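You operate a simulated robot arm through the tools that you are given. There is no shell and no other tool. Be economical: measure what you need, move in short steps, check, and stop when the job is done.

You run a simulated robot arm. Do the job below in one go: nothing can be reset, and whatever is moved stays where it is left.

## Task
Open the white cubby door, take the blue sports bottle on the pine table and put it away on the crate-end cubby of the wooden workbench, then shut the door. Pull the number one cupboard door open. Any order will do. Set down upright: blue sports bottle.

The check looks at the end state, three seconds after you hand in, the way a careful person would. Anything else that was tipped, shoved, dropped, spilled or broken makes it a failure.

## Robot
A 7-joint arm with a fingered hand on a trunk, on a base that drives. Base frame: it is fixed to the floor where the robot stands at the start and does not move with it; the origin is under the middle of the robot, x ahead of it, y to its left, z up. Readings come in mm, degrees, newtons and seconds.
With the tool pointing down near the work surface it reaches from about 160 to 780 mm from the robot's upright axis, wherever it stands. Its first joint turns from -69.0 to 172.0 degrees. Places, roughly: crate-end cubby of the wooden workbench [1100, -200, 200]; number one cupboard door [-2100, 1700, 400]; white cubby door [1000, -100, 400]. Payload 3.4 kg.
The tool frame sits at the grasp point between the pads (the TCP): z along the fingers, y along the line on which they close. The tips reach 39 mm beyond it. Largest opening 180 mm; the body of the gripper starts 111 mm behind the TCP. The gripper is a hand of 3 fingers: y runs from the thumb to the fingers, the wrist lies at [0, 0, -262] in the tool frame.
Orientation is that of the tool frame in the base frame, as a unit quaternion [x, y, z, w]. With the fingers straight down and closing along the base's y, the tool's x points along the base's -x, its y along +y and its z along -z.

## Interface
- The arm moves only by the tool jog_arm. Its argument "commands" is a list of rows, each a list of 2 entries, a list of its own where there are three numbers: the shift along the tool's x, y, z in m, then the turn, a rotation vector about the tool's x, y, z in degrees. In form: [[[tx, ty, tz], [wx, wy, wz]], ...]. A call has 1 to 10 rows; each row is the pose to reach, as a shift and turn from the pose commanded when the call began, along the tool's axes at that moment. A row lasts 0.2 s, in which the tool goes at most 50 mm and 8.6 degrees; a call with a longer step from one row to the next is refused whole. Where a pose cannot be reached the arm comes as near as it can. A force on the tool above 40 N (or 10 N above the force at the start of the call, whichever is more), or a blocked arm, ends the call early, and 0.2 s more pass. In this call time passes only in rows, and 0.2 s behind the last. It gives the time, the measured TCP pose, the force on the tool (base axes), the opening and the grip force at its end, in the units of the frame above (readings bear some noise), with the torque about the TCP (base axes, N m) and any sound that the robot's microphone picked up.
- Cameras (640 x 400 px; columns grow to the right, rows downward): "scene" is now at [117.1, -49.8, 1753.9]; the picture's right is [-0.81, -0.59, 0.00], its down [-0.55, 0.75, -0.36] and it looks along [0.21, -0.29, -0.93] (base axes); focal length 284 px, centre (320, 200). "wrist" rides on the gripper at [63, -36, -128] in the tool frame; the picture's right is [0.50, 0.87, 0.00], its down [-0.75, 0.43, -0.49] and it looks along [-0.43, 0.25, 0.87] (tool axes); focal length 226 px, centre (320, 200). There is no depth. A picture from a camera that has moved, and an enlarged one, comes with that camera's place and axes in the base frame and with its lens.
- snapshot(camera): a new picture of that camera. It takes no simulated time.
- move_column(by): slides the trunk up (or, below 0, down) by that many mm; the arm and the scene camera ride with it, the base frame stays. It gives what a move gives, with no picture.
- drive_base(legs): drives the robot by 1 to 6 legs, each [ahead, left, turn to the left] in mm, mm and degrees, along the robot's own axes; the way and the turn of a leg run together, so that a leg with both is an arc; at most 1500 mm and 180 degrees a leg. The arm and the cameras ride along, it lands a little off, and it stops where it bumps. It gives what a move gives.
- finger_targets(finger1, finger2, thumb_bend): sets how far each is bent, from 0 (flat) to 1 (curled in); at 0.3 the hand is open as for a grip, at 0.7 the pads meet at the TCP. One left out holds its place. A second passes; each finger stops where it meets its share of the squeeze, and holds until it gets a number again. It is the only way to open and close the hand. It gives what a move gives, with no picture; readings hold the bend of each and the force on the fingers (four entries, about 0 where the hand has none), thumb and palm.
- pan_tilt(pan, tilt): turns the head with the scene camera to pan (to the left, within 143 degrees either way) and tilt (down, from -29 to 69), counted from straight ahead of the robot. It gives what a move gives.
- inspect(camera, box): a new picture of the part [left, top, right, bottom] of that camera's present view, enlarged. It takes no simulated time.
- hand_in(): hands the job in; it is judged then, once.

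Work in short steps. Places have to be worked out from the pictures, the camera data and where the tool is seen: move nearer, look again, correct. Check each grasp and each placing, and mend what went wrong. You have 165 turns and 120 pictures in all, those below and enlarged ones among them. Open the gripper and draw the arm clear of the work before you hand the job in, unless the task says otherwise; then end with one line.

The tools are called after "Request:" as name(argument=value, ...) on one line, values as JSON. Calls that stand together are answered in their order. jog_arm: Moves the arm, as the interface text tells. Its arguments: {"type":"object","properties":{"commands":{"type":"array"}},"required":["commands"]} The other tools are called the same way: move_column (by) slides the trunk up or down; finger_targets (finger1, finger2, thumb_bend) moves the fingers one by one; drive_base (legs) drives the base; pan_tilt (pan, tilt) turns the head that bears the scene camera; snapshot (camera) takes a picture; inspect (camera, box) takes an enlarged picture of a part of a camera's view; hand_in () hands the job in.

At the start:

```text
clock: 0.0
tcp_pos: [549.2, -65.7, 599.4]
tool_rot: [0.0, 1.0, 0.0, 0.0]
ft_force: [-0.2, 0.8, -0.3]
ft_torque: [0.0, -0.01, -0.03]
finger_gap: 179.9
grip_force: 0.1
shape: jaw
bend: [0.3, 0.3, 0.3]
finger forces: [0.0, 0.0, 0.0, 0.0, 0.0, 0.0]
trunk travel left (down, up): [-250.0, 292.0]
robot x, y, heading: [1.6, -3.2, -0.1]
head pan, tilt: [-53.7, 68.8]
```

scene: 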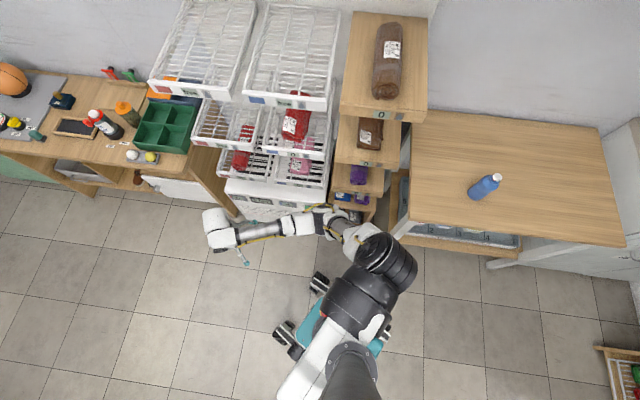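
wrist: 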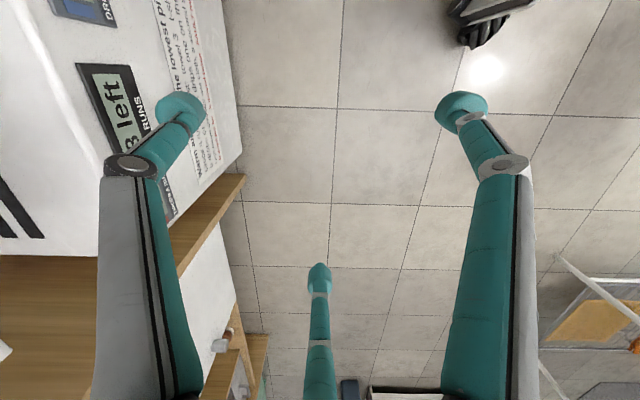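

The scene shows the upright bottle on the pine table near (-115, -710), and the white door under the workbench to the left in the picture. I look at the workbench more closely first.

Request:
pan_tilt(pan=-10, tilt=50)

Request:
snapshot(camera="scene")

Request:
inspect(camera="scene", box=[220, 120, 480, 300])

Request:
pan_tilt(pan=140, tilt=25)

Request:
snapshot(camera="scene")

```text
clock: 1.1
tcp_pos: [548.5, -64.1, 599.8]
tool_rot: [0.0, 1.0, -0.002, 0.001]
ft_force: [-0.1, 0.1, 0.2]
ft_torque: [-0.03, -0.04, 0.01]
finger_gap: 180.0
grip_force: 0.1
shape: jaw
bend: [0.3, 0.3, 0.3]
finger forces: [0.1, 0.1, 0.0, 0.0, 0.0, 0.0]
trunk travel left (down, up): [-250.0, 292.0]
robot x, y, heading: [2.1, -3.0, 0.1]
head pan, tilt: [-10.0, 50.0]
```

```text
117 pictures are left
camera scene: at [159.9, -18.2, 1775.8], right [-0.17, -0.98, 0.0], down [-0.76, 0.14, -0.64], along [0.63, -0.11, -0.77], focal length 284 px, centre (320, 200)
```

scene: 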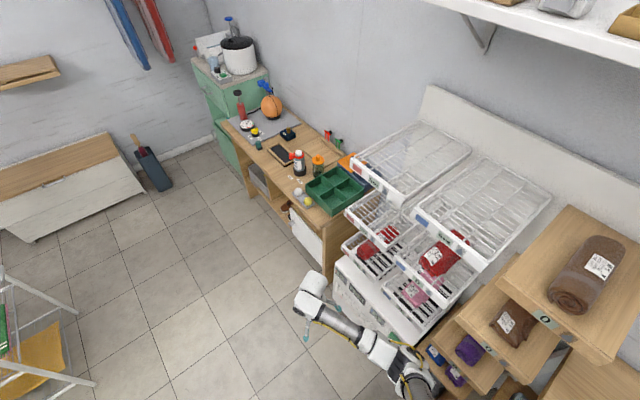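

```text
2.22 times, centred on (350, 210) of scene
camera zoom: at [159.9, -18.2, 1775.8], right [-0.17, -0.98, 0.0], down [-0.76, 0.14, -0.64], along [0.63, -0.11, -0.77], focal length 632 px, centre (253, 178)
```

zoom: 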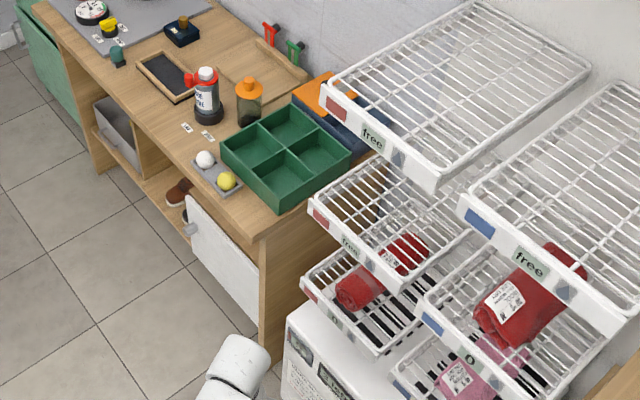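

```text
clock: 3.5
tcp_pos: [549.0, -64.5, 600.5]
tool_rot: [0.0, 1.0, -0.002, 0.001]
ft_force: [0.2, -0.4, -0.2]
ft_torque: [0.0, 0.01, 0.02]
finger_gap: 180.0
grip_force: 0.0
shape: jaw
bend: [0.3, 0.3, 0.3]
finger forces: [0.1, 0.1, 0.0, 0.1, 0.1, 0.1]
trunk travel left (down, up): [-250.0, 292.0]
robot x, y, heading: [1.3, 3.6, -0.2]
head pan, tilt: [140.0, 25.0]
```

```text
115 pictures are left
camera scene: at [13.6, 54.4, 1814.0], right [0.64, 0.77, 0.0], down [0.32, -0.27, -0.91], along [-0.7, 0.58, -0.42], focal length 284 px, centre (320, 200)
```

scene: 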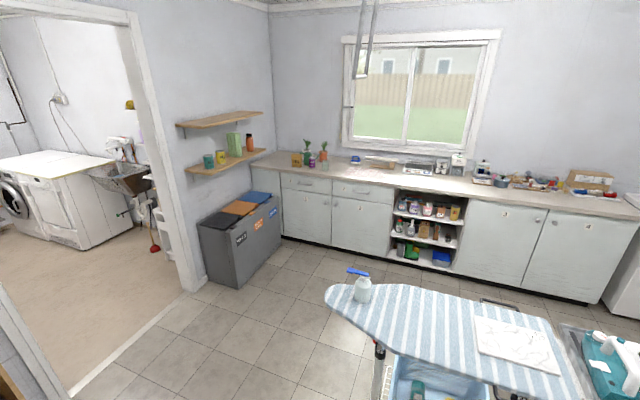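

The cupboard row is behind left, past an ironing board. I zoom to read the door numbers and handles.

Request:
inspect(camera="scene", box=[260, 160, 400, 260])

Request:
pan_tilt(pan=100, tilt=50)

Request:
snapshot(camera="scene")

Request:
pan_tilt(pan=50, tilt=40)

Request:
snapshot(camera="scene")

Request:
pan_tilt(pan=-120, tilt=45)

Request:
snapshot(camera="scene")

```text
4.00 times, centred on (330, 210) of scene
camera zoom: at [13.6, 54.4, 1814.0], right [0.64, 0.77, 0.0], down [0.32, -0.27, -0.91], along [-0.7, 0.58, -0.42], focal length 1137 px, centre (280, 160)
```

zoom: 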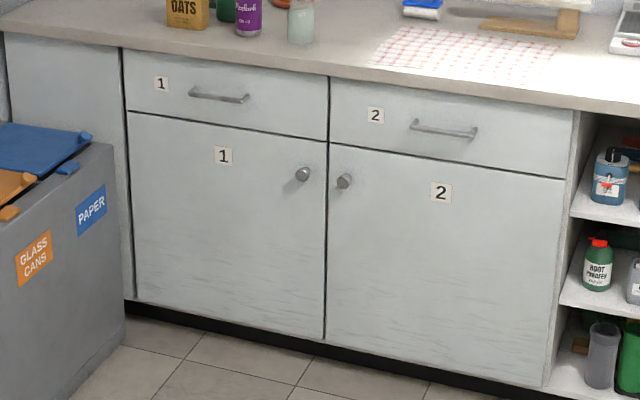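

```text
clock: 4.5
tcp_pos: [549.8, -65.4, 600.4]
tool_rot: [0.0, 1.0, -0.002, 0.001]
ft_force: [0.5, 0.9, -0.8]
ft_torque: [0.02, 0.01, 0.0]
finger_gap: 180.0
grip_force: 0.0
shape: jaw
bend: [0.3, 0.3, 0.3]
finger forces: [0.0, 0.0, 0.0, 0.1, 0.0, 0.0]
trunk travel left (down, up): [-250.0, 292.0]
robot x, y, heading: [0.3, -2.4, 0.2]
head pan, tilt: [100.0, 50.0]
```

```text
113 pictures are left
camera scene: at [70.6, 71.1, 1776.4], right [0.98, 0.17, 0.0], down [0.13, -0.75, -0.65], along [-0.11, 0.64, -0.76], focal length 284 px, centre (320, 200)
```

scene: 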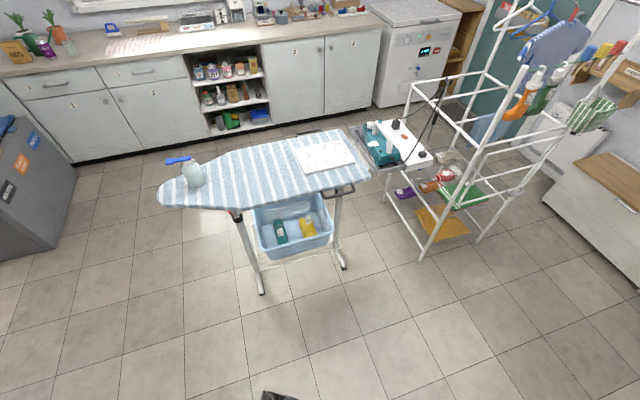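

```text
clock: 5.7
tcp_pos: [547.8, -64.8, 600.7]
tool_rot: [0.0, 1.0, -0.001, 0.001]
ft_force: [0.1, -0.1, -0.8]
ft_torque: [0.01, 0.0, 0.0]
finger_gap: 179.6
grip_force: 0.0
shape: jaw
bend: [0.3, 0.3, 0.3]
finger forces: [0.0, 0.0, 0.1, 0.0, 0.1, 0.0]
trunk travel left (down, up): [-250.0, 292.0]
robot x, y, heading: [-0.5, -2.9, -0.1]
head pan, tilt: [50.0, 40.0]
```

```text
112 pictures are left
camera scene: at [138.7, 60.4, 1790.3], right [0.77, -0.64, 0.0], down [-0.42, -0.49, -0.77], along [0.49, 0.59, -0.64], focal length 284 px, centre (320, 200)
```

scene: 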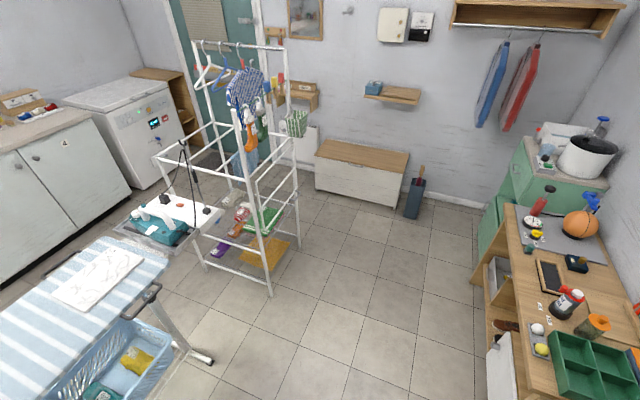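

```text
clock: 8.3
tcp_pos: [548.3, -64.5, 598.9]
tool_rot: [0.0, 1.0, 0.0, 0.001]
ft_force: [-0.8, -0.4, 0.2]
ft_torque: [-0.01, 0.02, -0.01]
finger_gap: 180.0
grip_force: 0.2
shape: jaw
bend: [0.3, 0.3, 0.3]
finger forces: [0.0, 0.0, 0.0, 0.0, 0.0, 0.0]
trunk travel left (down, up): [-250.0, 292.0]
robot x, y, heading: [2.5, 0.1, -0.1]
head pan, tilt: [-120.0, 45.0]
```

```text
111 pictures are left
camera scene: at [43.4, -75.2, 1783.0], right [-0.87, 0.5, 0.0], down [0.35, 0.61, -0.71], along [-0.36, -0.61, -0.71], focal length 284 px, centre (320, 200)
```

scene: 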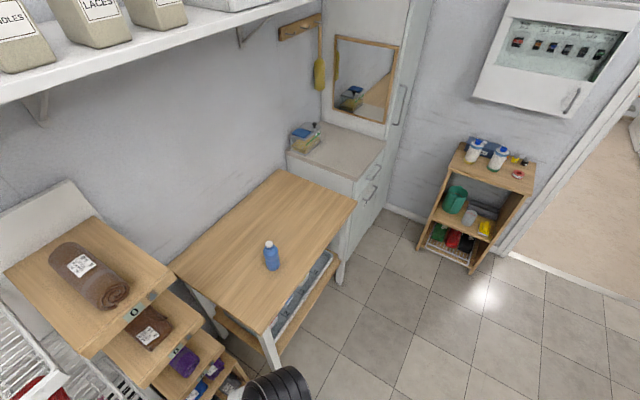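

Working out the floor layout: the room is turned about 28° from the base frame, with the bench front running along (0.89, 0.46). I drive out into the aisle, turn to face the bench, and sidle over to the white door.

Request:
drive_base(legs=[[0, 600, 0], [0, 0, -62], [200, 500, 0]])

Request:
pan_tilt(pan=0, tilt=50)

Request:
snapshot(camera="scene")

Request:
snapshot(camera="wrist")

```text
clock: 17.2
tcp_pos: [750.8, 167.8, 600.2]
tool_rot: [0.506, 0.862, 0.0, 0.0]
ft_force: [-0.1, -0.3, -0.2]
ft_torque: [0.04, -0.01, -0.02]
finger_gap: 179.9
grip_force: 0.0
shape: jaw
bend: [0.3, 0.3, 0.3]
finger forces: [0.0, 0.0, 0.0, 0.0, 0.0, 0.0]
trunk travel left (down, up): [-250.0, 292.0]
robot x, y, heading: [538.6, 677.7, -60.8]
head pan, tilt: [-120.0, 45.0]
```

```text
clock: 19.2
tcp_pos: [753.3, 169.0, 601.8]
tool_rot: [0.506, 0.862, -0.002, 0.001]
ft_force: [0.1, -0.1, -0.2]
ft_torque: [0.01, 0.0, 0.04]
finger_gap: 179.7
grip_force: 0.0
shape: jaw
bend: [0.3, 0.3, 0.3]
finger forces: [0.1, 0.0, 0.0, 0.0, 0.0, 0.0]
trunk travel left (down, up): [-250.0, 292.0]
robot x, y, heading: [539.5, 683.5, -60.6]
head pan, tilt: [0.0, 50.0]
```

```text
110 pictures are left
camera scene: at [614.5, 534.6, 1775.9], right [-0.87, -0.49, 0.0], down [-0.37, 0.67, -0.64], along [0.32, -0.56, -0.77], focal length 284 px, centre (320, 200)
```

scene: 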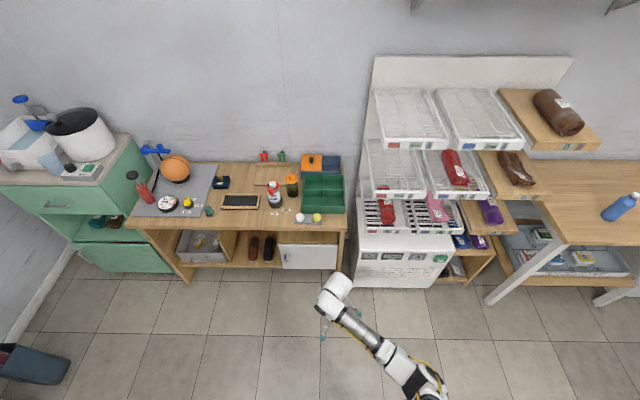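

```text
109 pictures are left
camera wrist: at [690.7, 207.2, 729.6], right [0.51, 0.86, 0.0], down [0.75, -0.44, 0.49], along [0.42, -0.26, -0.87], focal length 226 px, centre (320, 200)
```

wrist: 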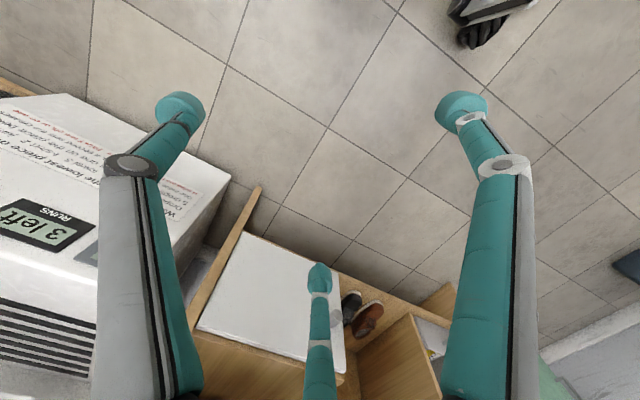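

The bench now faces the robot, with the white door just left of the arm. I enlarge the door region.

Request:
inspect(camera="scene", box=[220, 170, 380, 290])

```text
3.33 times, centred on (300, 230) of scene
camera zoom: at [614.5, 534.6, 1775.9], right [-0.87, -0.49, 0.0], down [-0.37, 0.67, -0.64], along [0.32, -0.56, -0.77], focal length 947 px, centre (387, 100)
```

zoom: 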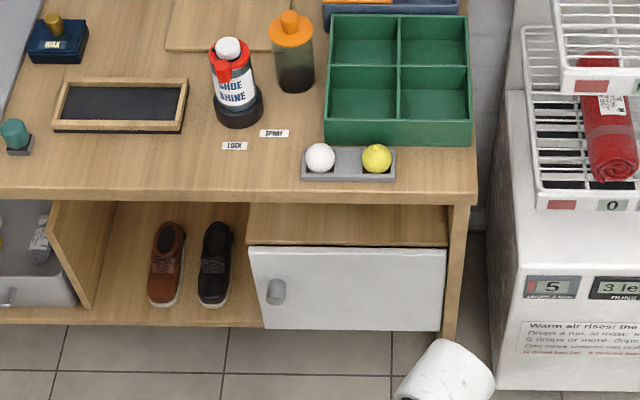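

Triangulating from two views: bench front at about 700 high, knob at about (1137, -20, 413), door plane roughly 305 wide and 237–505 high, hinged on the right. I tilt the hand towards horizontal, easing it forward.

Request:
jog_arm(commands=[[[-0.012, 0, 0], [0, -8.5, 0]], [[-0.025, 0, 0], [0, -17, 0]], [[-0.037, 0, 0], [0, -25.5, 0]], [[-0.05, 0, 0], [0, -34, 0]], [[-0.062, 0, 0], [0, -42.5, 0]], [[-0.075, 0, 0], [0, -51, 0]], [[-0.087, 0, 0], [0, -59.5, 0]], [[-0.1, 0, 0], [0, -68, 0]], [[-0.11, 0, 0], [0, -76, 0]], [[-0.12, 0, 0], [0, -84, 0]]])

```text
clock: 21.4
tcp_pos: [812.4, 65.0, 601.4]
tool_rot: [0.374, 0.641, -0.339, 0.578]
ft_force: [0.0, -0.4, -0.6]
ft_torque: [0.02, 0.04, -0.02]
finger_gap: 180.0
grip_force: 0.1
shape: jaw
bend: [0.3, 0.3, 0.3]
finger forces: [0.0, 0.0, 0.1, 0.0, 0.0, 0.0]
trunk travel left (down, up): [-250.0, 292.0]
robot x, y, heading: [536.4, 680.3, -60.7]
head pan, tilt: [0.0, 50.0]
```

The hand tilts fine. I finish the tilt, lower the trunk to bring the hand to knob height, and look.

Request:
jog_arm(commands=[[[0, 0, 0], [0, -6, 0]]])

Request:
move_column(by=-190)

Request:
snapshot(camera="wrist")

Request:
snapshot(camera="scene")

```text
clock: 21.8
tcp_pos: [812.4, 65.2, 601.3]
tool_rot: [0.356, 0.609, -0.359, 0.611]
ft_force: [-0.4, 0.9, -0.4]
ft_torque: [0.02, 0.04, 0.0]
finger_gap: 179.8
grip_force: 0.1
shape: jaw
bend: [0.3, 0.3, 0.3]
finger forces: [0.1, 0.1, 0.1, 0.1, 0.1, 0.1]
trunk travel left (down, up): [-250.0, 292.0]
robot x, y, heading: [538.5, 678.6, -60.7]
head pan, tilt: [0.0, 50.0]
```

```text
clock: 23.9
tcp_pos: [812.2, 64.3, 412.4]
tool_rot: [0.356, 0.609, -0.359, 0.611]
ft_force: [0.5, -0.4, 0.4]
ft_torque: [-0.05, -0.01, 0.01]
finger_gap: 179.8
grip_force: 0.1
shape: jaw
bend: [0.3, 0.3, 0.3]
finger forces: [0.0, 0.1, 0.0, 0.0, 0.0, 0.0]
trunk travel left (down, up): [-60.0, 482.0]
robot x, y, heading: [541.2, 677.1, -60.7]
head pan, tilt: [0.0, 50.0]
```

```text
107 pictures are left
camera wrist: at [717.5, 158.5, 350.1], right [0.76, 0.42, -0.5], down [0.14, 0.65, 0.75], along [0.64, -0.64, 0.43], focal length 226 px, centre (320, 200)
```

wrist: 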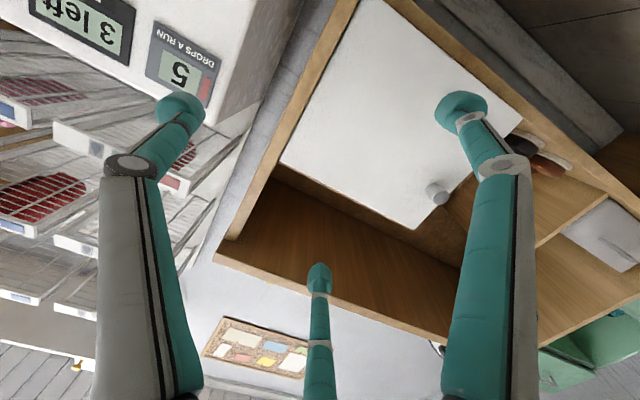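

```text
106 pictures are left
camera scene: at [754.2, 287.0, 1538.4], right [-0.87, -0.49, 0.0], down [-0.37, 0.67, -0.64], along [0.32, -0.56, -0.77], focal length 284 px, centre (320, 200)
```

scene: 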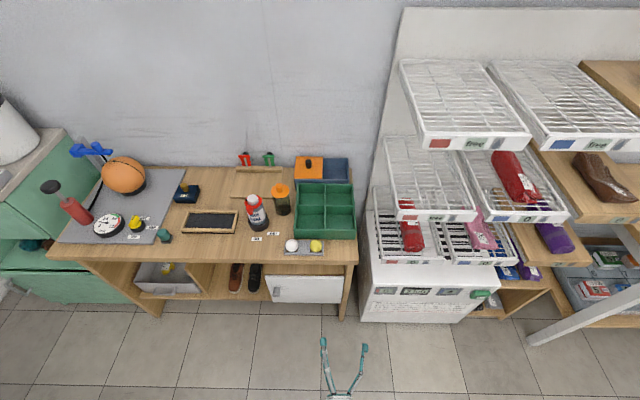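

The wrist view confirms the knob near (1137, -20, 414). I enlarge the scene view of the door once more for its exact geometry.

Request:
inspect(camera="scene", box=[220, 230, 380, 330])

Request:
inspect(camera="wrist", box=[340, 100, 540, 240])

```text
4.00 times, centred on (300, 280) of scene
camera zoom: at [754.2, 287.0, 1538.4], right [-0.87, -0.49, 0.0], down [-0.37, 0.67, -0.64], along [0.32, -0.56, -0.77], focal length 1137 px, centre (400, -120)
```

zoom: 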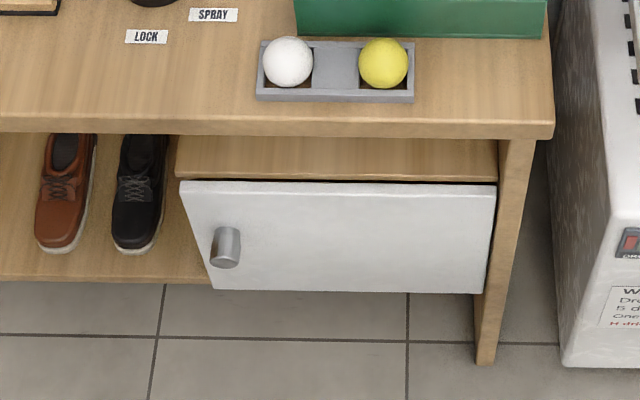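

```text
2.86 times, centred on (440, 170) of wrist
camera zoom: at [717.5, 158.5, 350.1], right [0.76, 0.42, -0.5], down [0.14, 0.65, 0.75], along [0.64, -0.64, 0.43], focal length 646 px, centre (-23, 286)
```

zoom: 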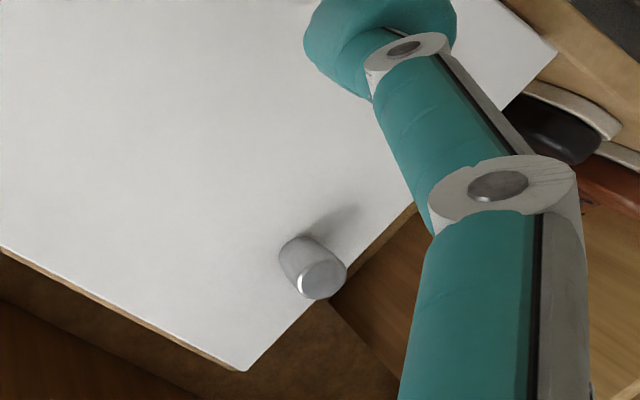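

I narrow the fingers part-way and shift the arm left to stand in front of the knob, about 110 mm short of it.

Request:
finger_targets(finger1=0.5, finger2=0.5, thumb_bend=0.5)

Request:
jog_arm(commands=[[[0, 0.04, 0.02], [0, 0, 0]], [[0, 0.08, 0.04], [0, 0, 0]], [[0, 0.12, 0.06], [0, 0, 0]], [[0, 0.16, 0.08], [0, 0, 0]], [[0, 0.2, 0.1], [0, 0, 0]], [[0, 0.242, 0.12], [0, 0, 0]]])

Request:
snapshot(camera="wrist")

Request:
pan_tilt(pan=10, tilt=65)

Request:
snapshot(camera="scene")

```text
clock: 24.9
tcp_pos: [812.7, 65.5, 412.0]
tool_rot: [0.356, 0.609, -0.359, 0.611]
ft_force: [0.0, -1.0, -0.3]
ft_torque: [0.02, 0.04, -0.02]
finger_gap: 73.5
grip_force: 0.2
shape: fingers
bend: [0.5, 0.5, 0.5]
finger forces: [0.0, 0.0, 0.0, 0.1, 0.1, 0.0]
trunk travel left (down, up): [-60.0, 482.0]
robot x, y, heading: [541.9, 676.4, -60.6]
head pan, tilt: [0.0, 50.0]
```

```text
clock: 26.3
tcp_pos: [1060.1, 80.7, 411.3]
tool_rot: [0.356, 0.609, -0.361, 0.61]
ft_force: [0.0, 0.2, 0.7]
ft_torque: [-0.02, 0.01, 0.01]
finger_gap: 73.3
grip_force: 0.0
shape: fingers
bend: [0.5, 0.5, 0.5]
finger forces: [0.0, 0.0, 0.0, 0.0, 0.0, 0.1]
out of reach, approached as far as the arm can: row 6
trunk travel left (down, up): [-60.0, 482.0]
robot x, y, heading: [539.9, 675.9, -60.7]
head pan, tilt: [0.0, 50.0]
```

```text
103 pictures are left
camera wrist: at [964.7, 173.8, 348.4], right [0.75, 0.42, -0.5], down [0.14, 0.65, 0.75], along [0.64, -0.64, 0.43], focal length 226 px, centre (320, 200)
```

wrist: 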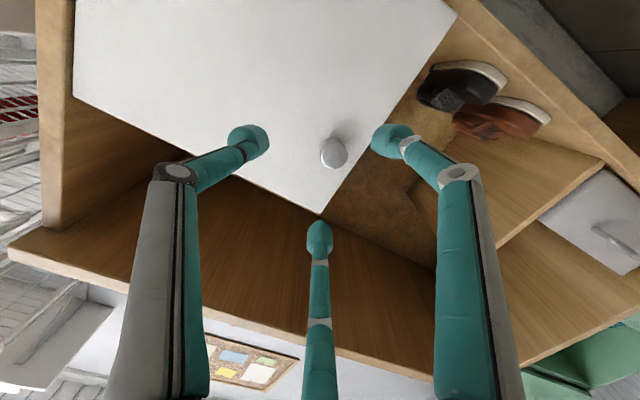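

```text
clock: 27.0
tcp_pos: [1058.8, 80.7, 410.4]
tool_rot: [0.356, 0.61, -0.358, 0.611]
ft_force: [0.0, -0.4, 1.0]
ft_torque: [-0.02, -0.01, 0.01]
finger_gap: 73.3
grip_force: 0.1
shape: fingers
bend: [0.5, 0.5, 0.5]
finger forces: [0.0, 0.0, 0.1, 0.0, 0.0, 0.0]
trunk travel left (down, up): [-60.0, 482.0]
robot x, y, heading: [543.1, 681.6, -60.7]
head pan, tilt: [10.0, 65.0]
```

```text
102 pictures are left
camera scene: at [759.0, 307.3, 1519.7], right [-0.77, -0.63, 0.0], down [-0.57, 0.7, -0.42], along [0.27, -0.32, -0.91], focal length 284 px, centre (320, 200)
```

scene: 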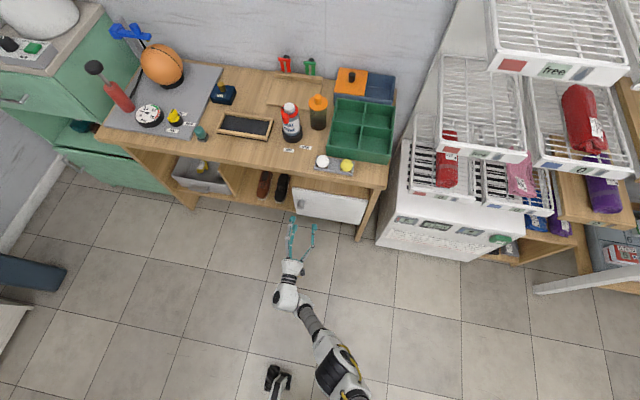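

The knob tip triangulates to (1119, -4, 408), about 103 mm ahead and 10 mm left of the TCP; the arm is near its reach limit. I bring the base forward.

Request:
drive_base(legs=[[150, 10, 0]])

```text
clock: 28.2
tcp_pos: [1113.2, 6.4, 414.2]
tool_rot: [0.351, 0.607, -0.361, 0.614]
ft_force: [-0.1, -0.3, 0.7]
ft_torque: [0.0, 0.03, 0.0]
finger_gap: 72.6
grip_force: 0.1
shape: fingers
bend: [0.5, 0.5, 0.5]
finger forces: [0.0, 0.0, 0.1, 0.0, 0.1, 0.0]
trunk travel left (down, up): [-60.0, 482.0]
robot x, y, heading: [595.2, 592.5, -60.7]
head pan, tilt: [10.0, 65.0]
stopped in leg 1: the force on the tool passed its limit (the readings are from after the stop); the commanded pose is now the measured one
```

I drove further than meant and the tool touched something, stopping the drive. I check what it touched.

Request:
snapshot(camera="wrist")

Request:
inspect(camera="scene", box=[220, 120, 400, 240])

```text
101 pictures are left
camera wrist: at [1018.4, 97.6, 350.6], right [0.75, 0.42, -0.51], down [0.14, 0.66, 0.74], along [0.64, -0.63, 0.44], focal length 226 px, centre (320, 200)
```

wrist: 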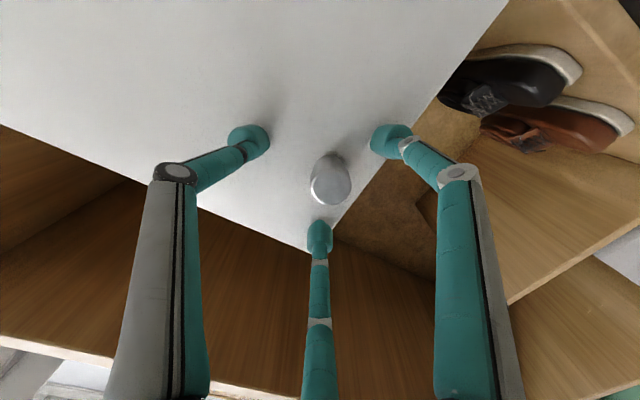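

```text
3.33 times, centred on (310, 180) of scene
camera zoom: at [813.1, 223.2, 1519.8], right [-0.77, -0.63, 0.0], down [-0.58, 0.7, -0.42], along [0.27, -0.32, -0.91], focal length 947 px, centre (353, 267)
```

zoom: 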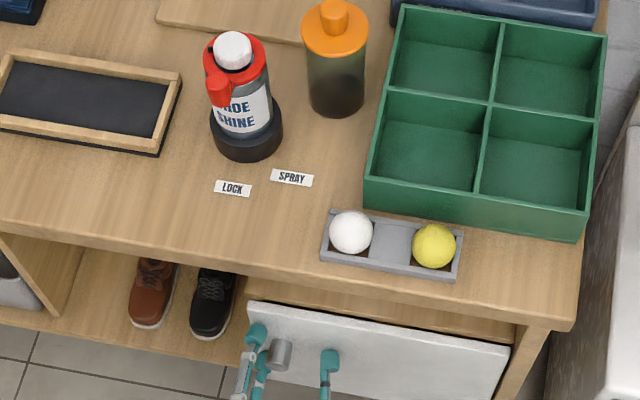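

The fingers straddle the knob with the tips just at the door face. I back off 4 mm and close on the knob.

Request:
jog_arm(commands=[[[0, 0, -0.004], [0, 0, 0]]])

Request:
finger_targets(finger1=0.8, finger2=0.8, thumb_bend=0.8)

Request:
snapshot(camera="wrist")

```text
clock: 28.6
tcp_pos: [1113.6, 9.9, 414.7]
tool_rot: [0.352, 0.607, -0.361, 0.614]
ft_force: [0.0, -0.6, 1.3]
ft_torque: [0.01, -0.02, 0.04]
finger_gap: 72.4
grip_force: 0.1
shape: fingers
bend: [0.5, 0.5, 0.5]
finger forces: [0.0, 0.0, 0.1, 0.1, 0.0, 0.0]
trunk travel left (down, up): [-60.0, 482.0]
robot x, y, heading: [594.8, 598.3, -60.8]
head pan, tilt: [10.0, 65.0]
```

```text
clock: 29.6
tcp_pos: [1111.5, 9.3, 415.4]
tool_rot: [0.352, 0.608, -0.36, 0.614]
ft_force: [-4.3, -4.1, -0.4]
ft_torque: [0.04, 0.01, -0.12]
finger_gap: 17.1
grip_force: 17.9
shape: fingers
bend: [0.63, 0.67, 0.7]
finger forces: [10.5, 8.6, 0.1, 0.0, 16.4, 0.0]
trunk travel left (down, up): [-60.0, 482.0]
robot x, y, heading: [596.1, 594.3, -60.7]
head pan, tilt: [10.0, 65.0]
```

```text
99 pictures are left
camera wrist: at [1016.0, 101.0, 350.5], right [0.76, 0.42, -0.51], down [0.14, 0.65, 0.74], along [0.64, -0.63, 0.44], focal length 226 px, centre (320, 200)
```

wrist: 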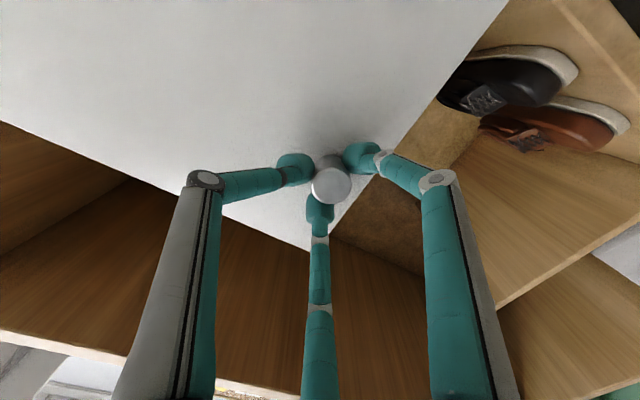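

The knob is held firmly (18 N). I swing it on an arc about the hinge (about 250 mm to the right), 18° first.

Request:
jog_arm(commands=[[[0, -0.003, -0.013], [-3, 0, 0]], [[0, -0.006, -0.026], [-6, 0, 0]], [[0, -0.0105, -0.0385], [-9, 0, 0]], [[0, -0.015, -0.051], [-12, 0, 0]], [[0, -0.021, -0.063], [-15, 0, 0]], [[0, -0.027, -0.075], [-18, 0, 0]]])

Request:
inspect(camera="scene", box=[220, 120, 460, 300])

```text
clock: 31.0
tcp_pos: [1049.1, 60.5, 413.8]
tool_rot: [0.251, 0.656, -0.261, 0.662]
ft_force: [-6.0, -7.1, 2.2]
ft_torque: [0.0, -0.01, -0.25]
finger_gap: 17.3
grip_force: 18.6
shape: fingers
bend: [0.63, 0.67, 0.7]
finger forces: [9.5, 8.5, 0.1, 0.1, 18.1, 0.1]
trunk travel left (down, up): [-60.0, 482.0]
robot x, y, heading: [599.3, 594.8, -60.8]
head pan, tilt: [10.0, 65.0]
```

```text
2.22 times, centred on (340, 210) of scene
camera zoom: at [809.4, 222.1, 1520.0], right [-0.77, -0.63, 0.0], down [-0.57, 0.7, -0.42], along [0.27, -0.32, -0.91], focal length 632 px, centre (276, 178)
```

zoom: 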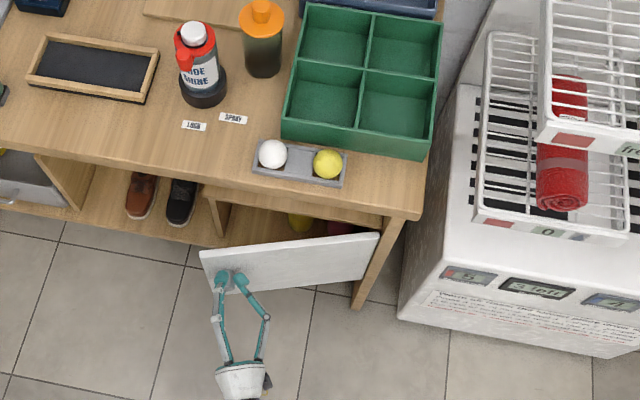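

The door swings well and things are visible inside the cubby. I continue the arc another 42°.

Request:
jog_arm(commands=[[[0, -0.006, -0.026], [-6, 0, 0]], [[0, -0.015, -0.051], [-12, 0, 0]], [[0, -0.027, -0.075], [-18, 0, 0]], [[0, -0.041, -0.0976], [-24, 0, 0]], [[0, -0.057, -0.119], [-30, 0, 0]], [[0, -0.0755, -0.138], [-36, 0, 0]], [[0, -0.0957, -0.155], [-42, 0, 0]]])

Request:
snapshot(camera="scene")

```text
clock: 32.6
tcp_pos: [872.0, 94.5, 413.7]
tool_rot: [-0.003, 0.706, -0.008, 0.708]
ft_force: [0.4, -5.2, 9.3]
ft_torque: [-0.01, -0.29, -0.1]
finger_gap: 16.5
grip_force: 18.4
shape: fingers
bend: [0.63, 0.67, 0.71]
finger forces: [10.0, 9.8, 0.1, 0.1, 17.6, 0.1]
trunk travel left (down, up): [-60.0, 482.0]
robot x, y, heading: [593.9, 595.5, -60.6]
head pan, tilt: [10.0, 65.0]
```

```text
97 pictures are left
camera scene: at [808.0, 222.2, 1520.2], right [-0.77, -0.63, -0.01], down [-0.57, 0.7, -0.42], along [0.27, -0.32, -0.91], focal length 284 px, centre (320, 200)
```

scene: 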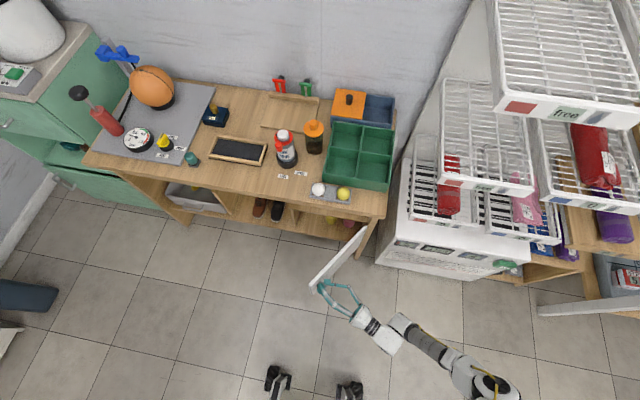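

The door is about 60° open and still held. I swing another 24° so it stands well clear.

Request:
jog_arm(commands=[[[0, -0.006, -0.026], [-6, 0, 0]], [[0, -0.015, -0.051], [-12, 0, 0]], [[0, -0.027, -0.075], [-18, 0, 0]], [[0, -0.041, -0.0976], [-24, 0, 0]]])

Request:
snapshot(camera="scene")

Request:
snapshot(camera="wrist")

```text
clock: 33.6
tcp_pos: [772.7, 52.8, 411.6]
tool_rot: [-0.149, 0.694, 0.138, 0.691]
ft_force: [0.8, -2.2, 2.9]
ft_torque: [0.02, 0.01, 0.06]
finger_gap: 15.7
grip_force: 12.5
shape: fingers
bend: [0.62, 0.7, 0.73]
finger forces: [10.7, 0.0, 0.1, 0.1, 14.2, 0.0]
trunk travel left (down, up): [-60.0, 482.0]
robot x, y, heading: [594.5, 592.8, -60.7]
head pan, tilt: [10.0, 65.0]
```

```text
96 pictures are left
camera scene: at [808.9, 220.3, 1519.4], right [-0.77, -0.63, -0.01], down [-0.57, 0.7, -0.42], along [0.27, -0.32, -0.91], focal length 284 px, centre (320, 200)
```

scene: 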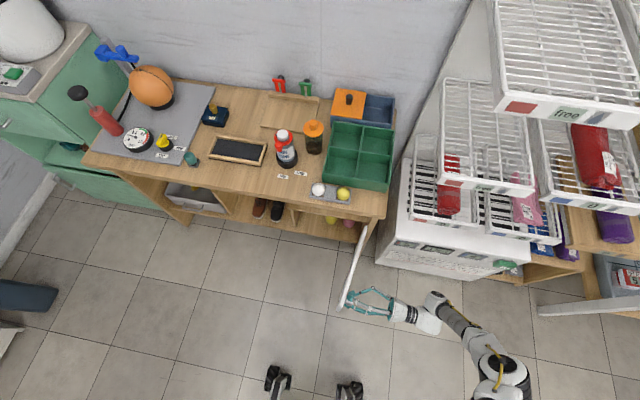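

```text
95 pictures are left
camera wrist: at [669.0, -32.5, 352.1], right [-0.35, 0.79, -0.51], down [-0.62, 0.21, 0.75], along [0.7, 0.58, 0.42], focal length 226 px, centre (320, 200)
```

wrist: 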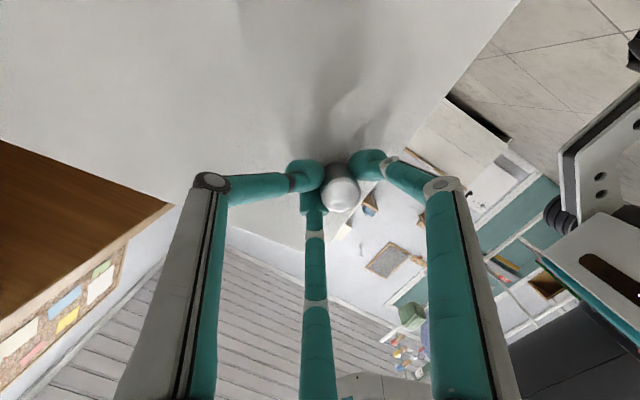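

The door is about 80° open. I release the knob and withdraw straight back.

Request:
finger_targets(finger1=0.45, finger2=0.45, thumb_bend=0.45)

Request:
jog_arm(commands=[[[0, 0, -0.03], [0, 0, 0]], [[0, 0, -0.06], [0, 0, 0]], [[0, 0, -0.09], [0, 0, 0]]])

Request:
snapshot(camera="scene")

```text
clock: 34.6
tcp_pos: [774.5, 54.2, 414.1]
tool_rot: [-0.15, 0.693, 0.139, 0.692]
ft_force: [-0.5, 0.6, 0.3]
ft_torque: [0.0, 0.03, 0.01]
finger_gap: 92.1
grip_force: 0.1
shape: fingers
bend: [0.45, 0.45, 0.45]
finger forces: [0.0, 0.1, 0.0, 0.0, 0.0, 0.0]
trunk travel left (down, up): [-60.0, 482.0]
robot x, y, heading: [593.5, 592.3, -60.9]
head pan, tilt: [10.0, 65.0]
```

```text
clock: 35.4
tcp_pos: [691.9, 18.1, 413.3]
tool_rot: [-0.149, 0.693, 0.138, 0.692]
ft_force: [-0.7, -0.4, 0.8]
ft_torque: [-0.03, 0.01, 0.0]
finger_gap: 92.3
grip_force: 0.1
shape: fingers
bend: [0.45, 0.45, 0.45]
finger forces: [0.0, 0.0, 0.1, 0.1, 0.0, 0.0]
trunk travel left (down, up): [-60.0, 482.0]
robot x, y, heading: [593.5, 593.8, -60.7]
head pan, tilt: [10.0, 65.0]
```

```text
94 pictures are left
camera scene: at [808.0, 219.7, 1519.5], right [-0.77, -0.63, -0.01], down [-0.57, 0.7, -0.42], along [0.27, -0.32, -0.91], focal length 284 px, centre (320, 200)
```

scene: 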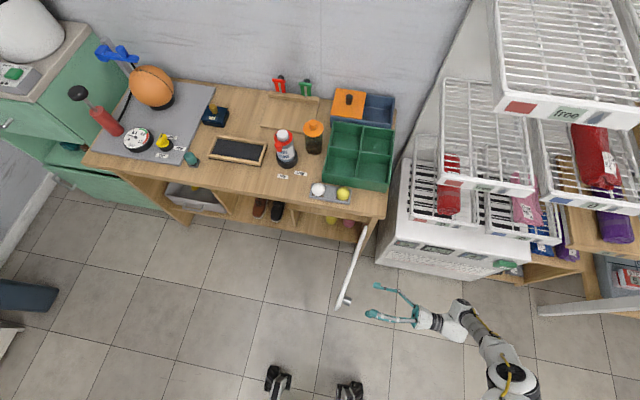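

The door stays put. I drive back to clear the door, then turn the hand to point ahead again.

Request:
drive_base(legs=[[-300, 0, 0]])

Request:
jog_arm(commands=[[[0, 0, 0], [8.4, 0, 0]], [[0, 0, 0], [16.8, 0, 0]], [[0, 0, 0], [25.2, 0, 0]], [[0, 0, 0], [33.6, 0, 0]], [[0, 0, 0], [42, 0, 0]], [[0, 0, 0], [50.4, 0, 0]], [[0, 0, 0], [58.8, 0, 0]], [[0, 0, 0], [67.2, 0, 0]], [[0, 0, 0], [75.6, 0, 0]], [[0, 0, 0], [84, 0, 0]]])

Request:
pan_tilt(pan=20, tilt=40)

Request:
snapshot(camera="scene")

Request:
snapshot(camera="wrist")

```text
clock: 37.5
tcp_pos: [542.5, 278.1, 412.2]
tool_rot: [-0.15, 0.691, 0.14, 0.693]
ft_force: [-0.6, 0.3, -0.4]
ft_torque: [0.02, 0.0, -0.01]
finger_gap: 92.2
grip_force: 0.0
shape: fingers
bend: [0.45, 0.45, 0.45]
finger forces: [0.0, 0.0, 0.0, 0.1, 0.0, 0.0]
trunk travel left (down, up): [-60.0, 482.0]
robot x, y, heading: [445.6, 853.8, -60.4]
head pan, tilt: [10.0, 65.0]
```

```text
clock: 39.7
tcp_pos: [543.2, 281.6, 415.4]
tool_rot: [0.35, 0.607, -0.362, 0.614]
ft_force: [-0.5, 0.1, 0.1]
ft_torque: [0.01, -0.02, 0.01]
finger_gap: 92.4
grip_force: 0.0
shape: fingers
bend: [0.45, 0.45, 0.45]
finger forces: [0.1, 0.0, 0.0, 0.0, 0.1, 0.0]
trunk travel left (down, up): [-60.0, 482.0]
robot x, y, heading: [445.2, 853.9, -60.5]
head pan, tilt: [10.0, 65.0]
```

```text
clock: 40.6
tcp_pos: [544.3, 281.5, 415.1]
tool_rot: [0.35, 0.607, -0.362, 0.615]
ft_force: [-0.5, -0.8, 0.8]
ft_torque: [0.0, -0.02, 0.0]
finger_gap: 92.6
grip_force: 0.1
shape: fingers
bend: [0.45, 0.45, 0.45]
finger forces: [0.0, 0.0, 0.1, 0.0, 0.0, 0.1]
trunk travel left (down, up): [-60.0, 482.0]
robot x, y, heading: [442.9, 854.6, -60.5]
head pan, tilt: [20.0, 40.0]
```

```text
93 pictures are left
camera scene: at [685.7, 476.0, 1552.5], right [-0.65, -0.76, -0.01], down [-0.49, 0.42, -0.76], along [0.58, -0.49, -0.65], focal length 284 px, centre (320, 200)
```

scene: 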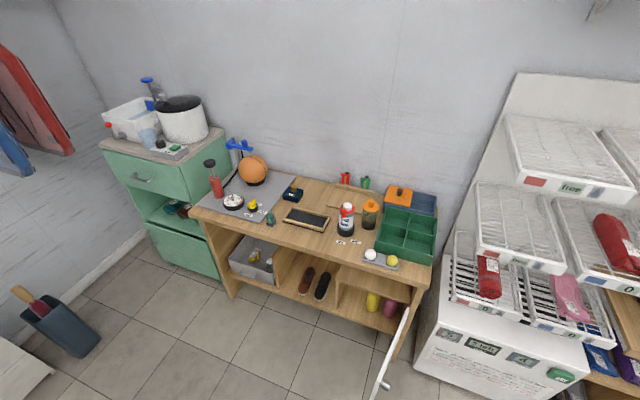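

```text
92 pictures are left
camera wrist: at [448.9, 373.3, 351.7], right [0.75, 0.42, -0.51], down [0.13, 0.66, 0.74], along [0.64, -0.62, 0.44], focal length 226 px, centre (320, 200)
```

wrist: 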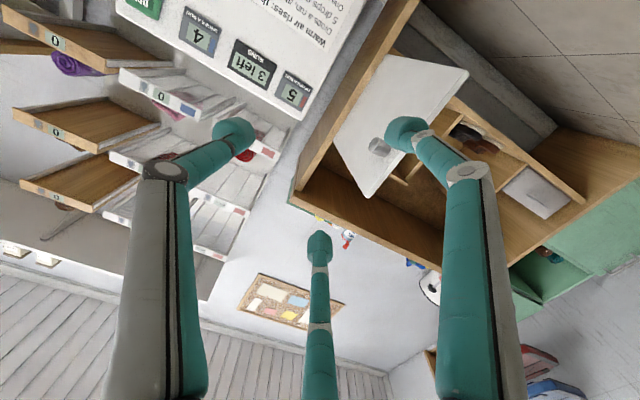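

The open cubby already holds a yellow and a pink thing. I enlarge that part to see the free space.

Request:
inspect(camera="scene", box=[320, 240, 440, 320])

```text
5.00 times, centred on (380, 280) of scene
camera zoom: at [685.7, 476.0, 1552.5], right [-0.65, -0.76, -0.01], down [-0.49, 0.42, -0.76], along [0.58, -0.49, -0.65], focal length 1421 px, centre (20, -200)
```

zoom: 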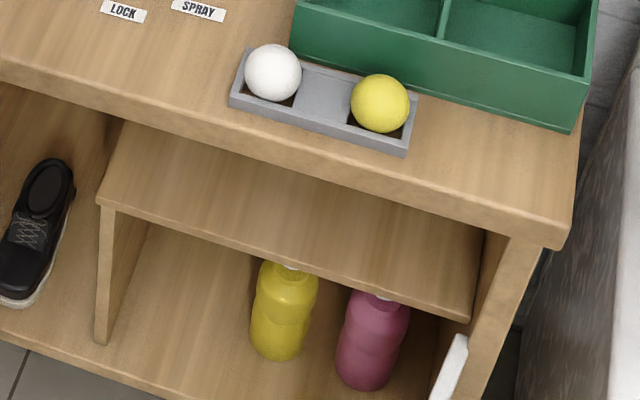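

There are two bottles inside at the front (yellow near u=850, pink near u=765, measured along the bench), leaving a free slot at the left, so I will grip the blue bottle high, near its cap. I raise the trunk and drive along the aisle to the pine table.

Request:
move_column(by=460)

Request:
drive_base(legs=[[0, -400, 0], [200, -700, 0]])

Request:
pan_tilt(pan=0, tilt=55)

Request:
snapshot(camera="scene")

Request:
snapshot(camera="wrist")

```text
refused: 460 is not a number from -400 to 400
```

```text
clock: 46.6
tcp_pos: [-296.1, -433.1, 416.1]
tool_rot: [0.346, 0.609, -0.359, 0.617]
ft_force: [1.2, -0.4, 1.0]
ft_torque: [0.02, 0.01, -0.03]
finger_gap: 92.3
grip_force: 0.0
shape: fingers
bend: [0.45, 0.45, 0.45]
finger forces: [0.0, 0.1, 0.0, 0.0, 0.0, 0.1]
trunk travel left (down, up): [-60.0, 482.0]
robot x, y, heading: [-402.9, 141.3, -59.7]
head pan, tilt: [20.0, 40.0]
```

```text
clock: 47.4
tcp_pos: [-295.1, -433.1, 418.2]
tool_rot: [0.345, 0.608, -0.36, 0.618]
ft_force: [0.2, -0.2, -0.2]
ft_torque: [0.01, -0.01, -0.02]
finger_gap: 92.5
grip_force: 0.1
shape: fingers
bend: [0.45, 0.45, 0.45]
finger forces: [0.1, 0.0, 0.0, 0.0, 0.0, 0.0]
trunk travel left (down, up): [-60.0, 482.0]
robot x, y, heading: [-403.0, 138.7, -59.9]
head pan, tilt: [0.0, 55.0]
```

```text
90 pictures are left
camera scene: at [-185.3, -246.7, 1531.8], right [-0.87, -0.5, 0.0], down [-0.41, 0.71, -0.57], along [0.29, -0.49, -0.82], focal length 284 px, centre (320, 200)
```

scene: 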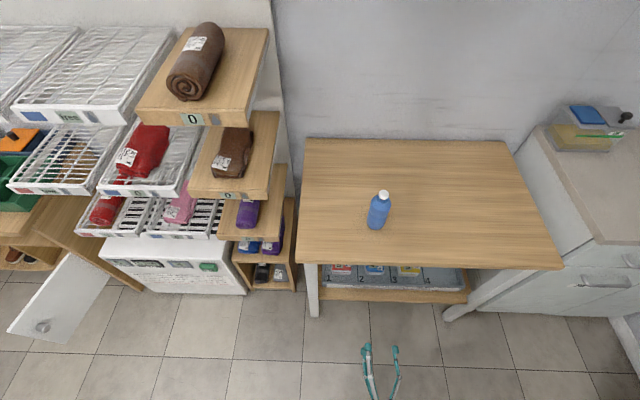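

```text
89 pictures are left
camera wrist: at [-392.0, -342.5, 353.6], right [0.75, 0.42, -0.51], down [0.13, 0.66, 0.74], along [0.65, -0.62, 0.44], focal length 226 px, centre (320, 200)
```

wrist: 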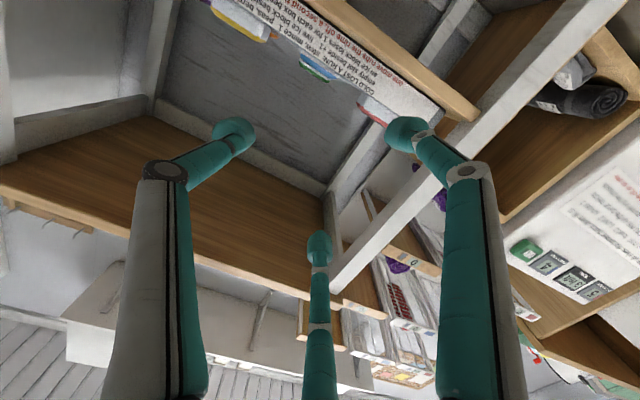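

The trunk raise was refused (limit 400), but nothing was touched. The bottle stands at about (-118, -692) on a table top near z=780, about 180 tall. I raise now, in two steps.

Request:
move_column(by=400)

Request:
move_column(by=82)

Request:
snapshot(camera="wrist")

Request:
snapshot(camera="scene")

```text
clock: 51.3
tcp_pos: [-296.2, -434.3, 818.5]
tool_rot: [0.345, 0.608, -0.359, 0.618]
ft_force: [0.0, -0.8, -0.3]
ft_torque: [0.01, 0.0, 0.0]
finger_gap: 92.4
grip_force: 0.1
shape: fingers
bend: [0.45, 0.45, 0.45]
finger forces: [0.1, 0.0, 0.1, 0.0, 0.1, 0.0]
trunk travel left (down, up): [-460.0, 82.0]
robot x, y, heading: [-397.1, 136.0, -59.9]
head pan, tilt: [0.0, 55.0]
```

```text
clock: 52.4
tcp_pos: [-295.4, -434.5, 901.2]
tool_rot: [0.344, 0.608, -0.359, 0.619]
ft_force: [-0.2, -0.2, 0.4]
ft_torque: [-0.01, 0.01, 0.02]
finger_gap: 92.5
grip_force: 0.0
shape: fingers
bend: [0.45, 0.45, 0.45]
finger forces: [0.0, 0.1, 0.0, 0.1, 0.1, 0.0]
trunk travel left (down, up): [-542.0, 0.0]
robot x, y, heading: [-399.2, 138.3, -60.1]
head pan, tilt: [0.0, 55.0]
```

```text
88 pictures are left
camera wrist: at [-392.5, -343.3, 835.4], right [0.75, 0.42, -0.51], down [0.13, 0.66, 0.74], along [0.65, -0.62, 0.44], focal length 226 px, centre (320, 200)
```

wrist: 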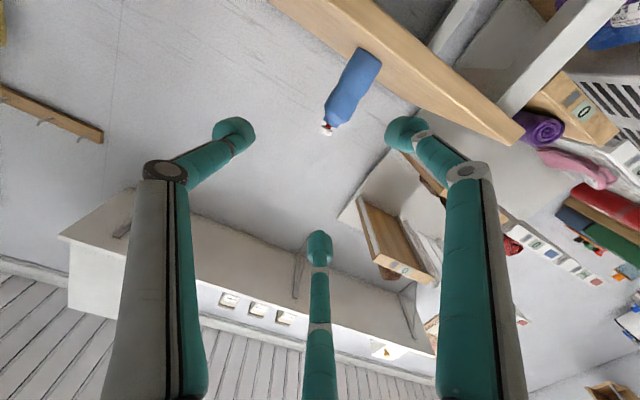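

```text
87 pictures are left
camera scene: at [-387.1, 95.8, 2062.3], right [-0.87, -0.5, 0.0], down [-0.41, 0.71, -0.57], along [0.29, -0.49, -0.82], focal length 284 px, centre (320, 200)
```

scene: 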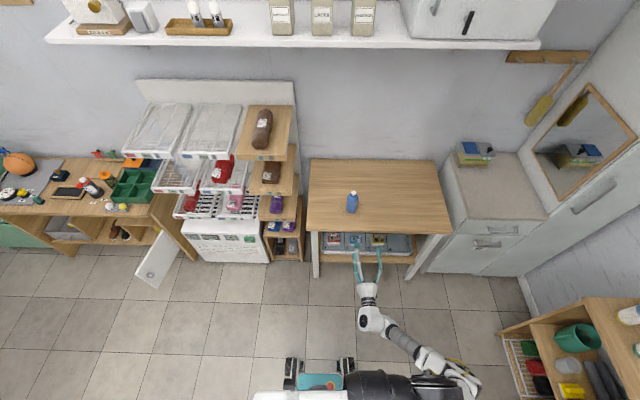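

The wrist view agrees: base around (-117, -693, 780). I enlarge the bottle to see its shape for a high grip.

Request:
inspect(camera="wrist", box=[280, 30, 420, 150])

Request:
inspect(camera="scene", box=[320, 170, 390, 230])

```text
3.33 times, centred on (350, 90) of wrist
camera zoom: at [-392.5, -343.3, 835.4], right [0.75, 0.42, -0.51], down [0.13, 0.66, 0.74], along [0.65, -0.62, 0.44], focal length 754 px, centre (220, 567)
```

zoom: 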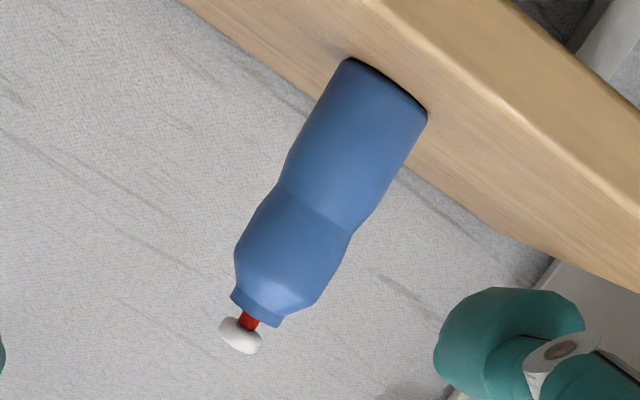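

```text
6.67 times, centred on (355, 200) of scene
camera zoom: at [-387.1, 95.8, 2062.3], right [-0.87, -0.5, 0.0], down [-0.41, 0.71, -0.57], along [0.29, -0.49, -0.82], focal length 1894 px, centre (87, 200)
```

zoom: 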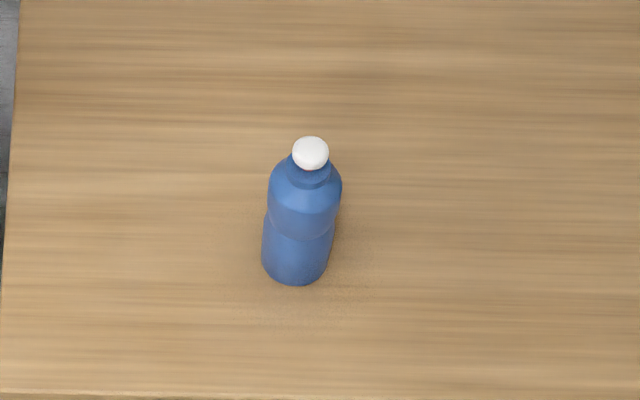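

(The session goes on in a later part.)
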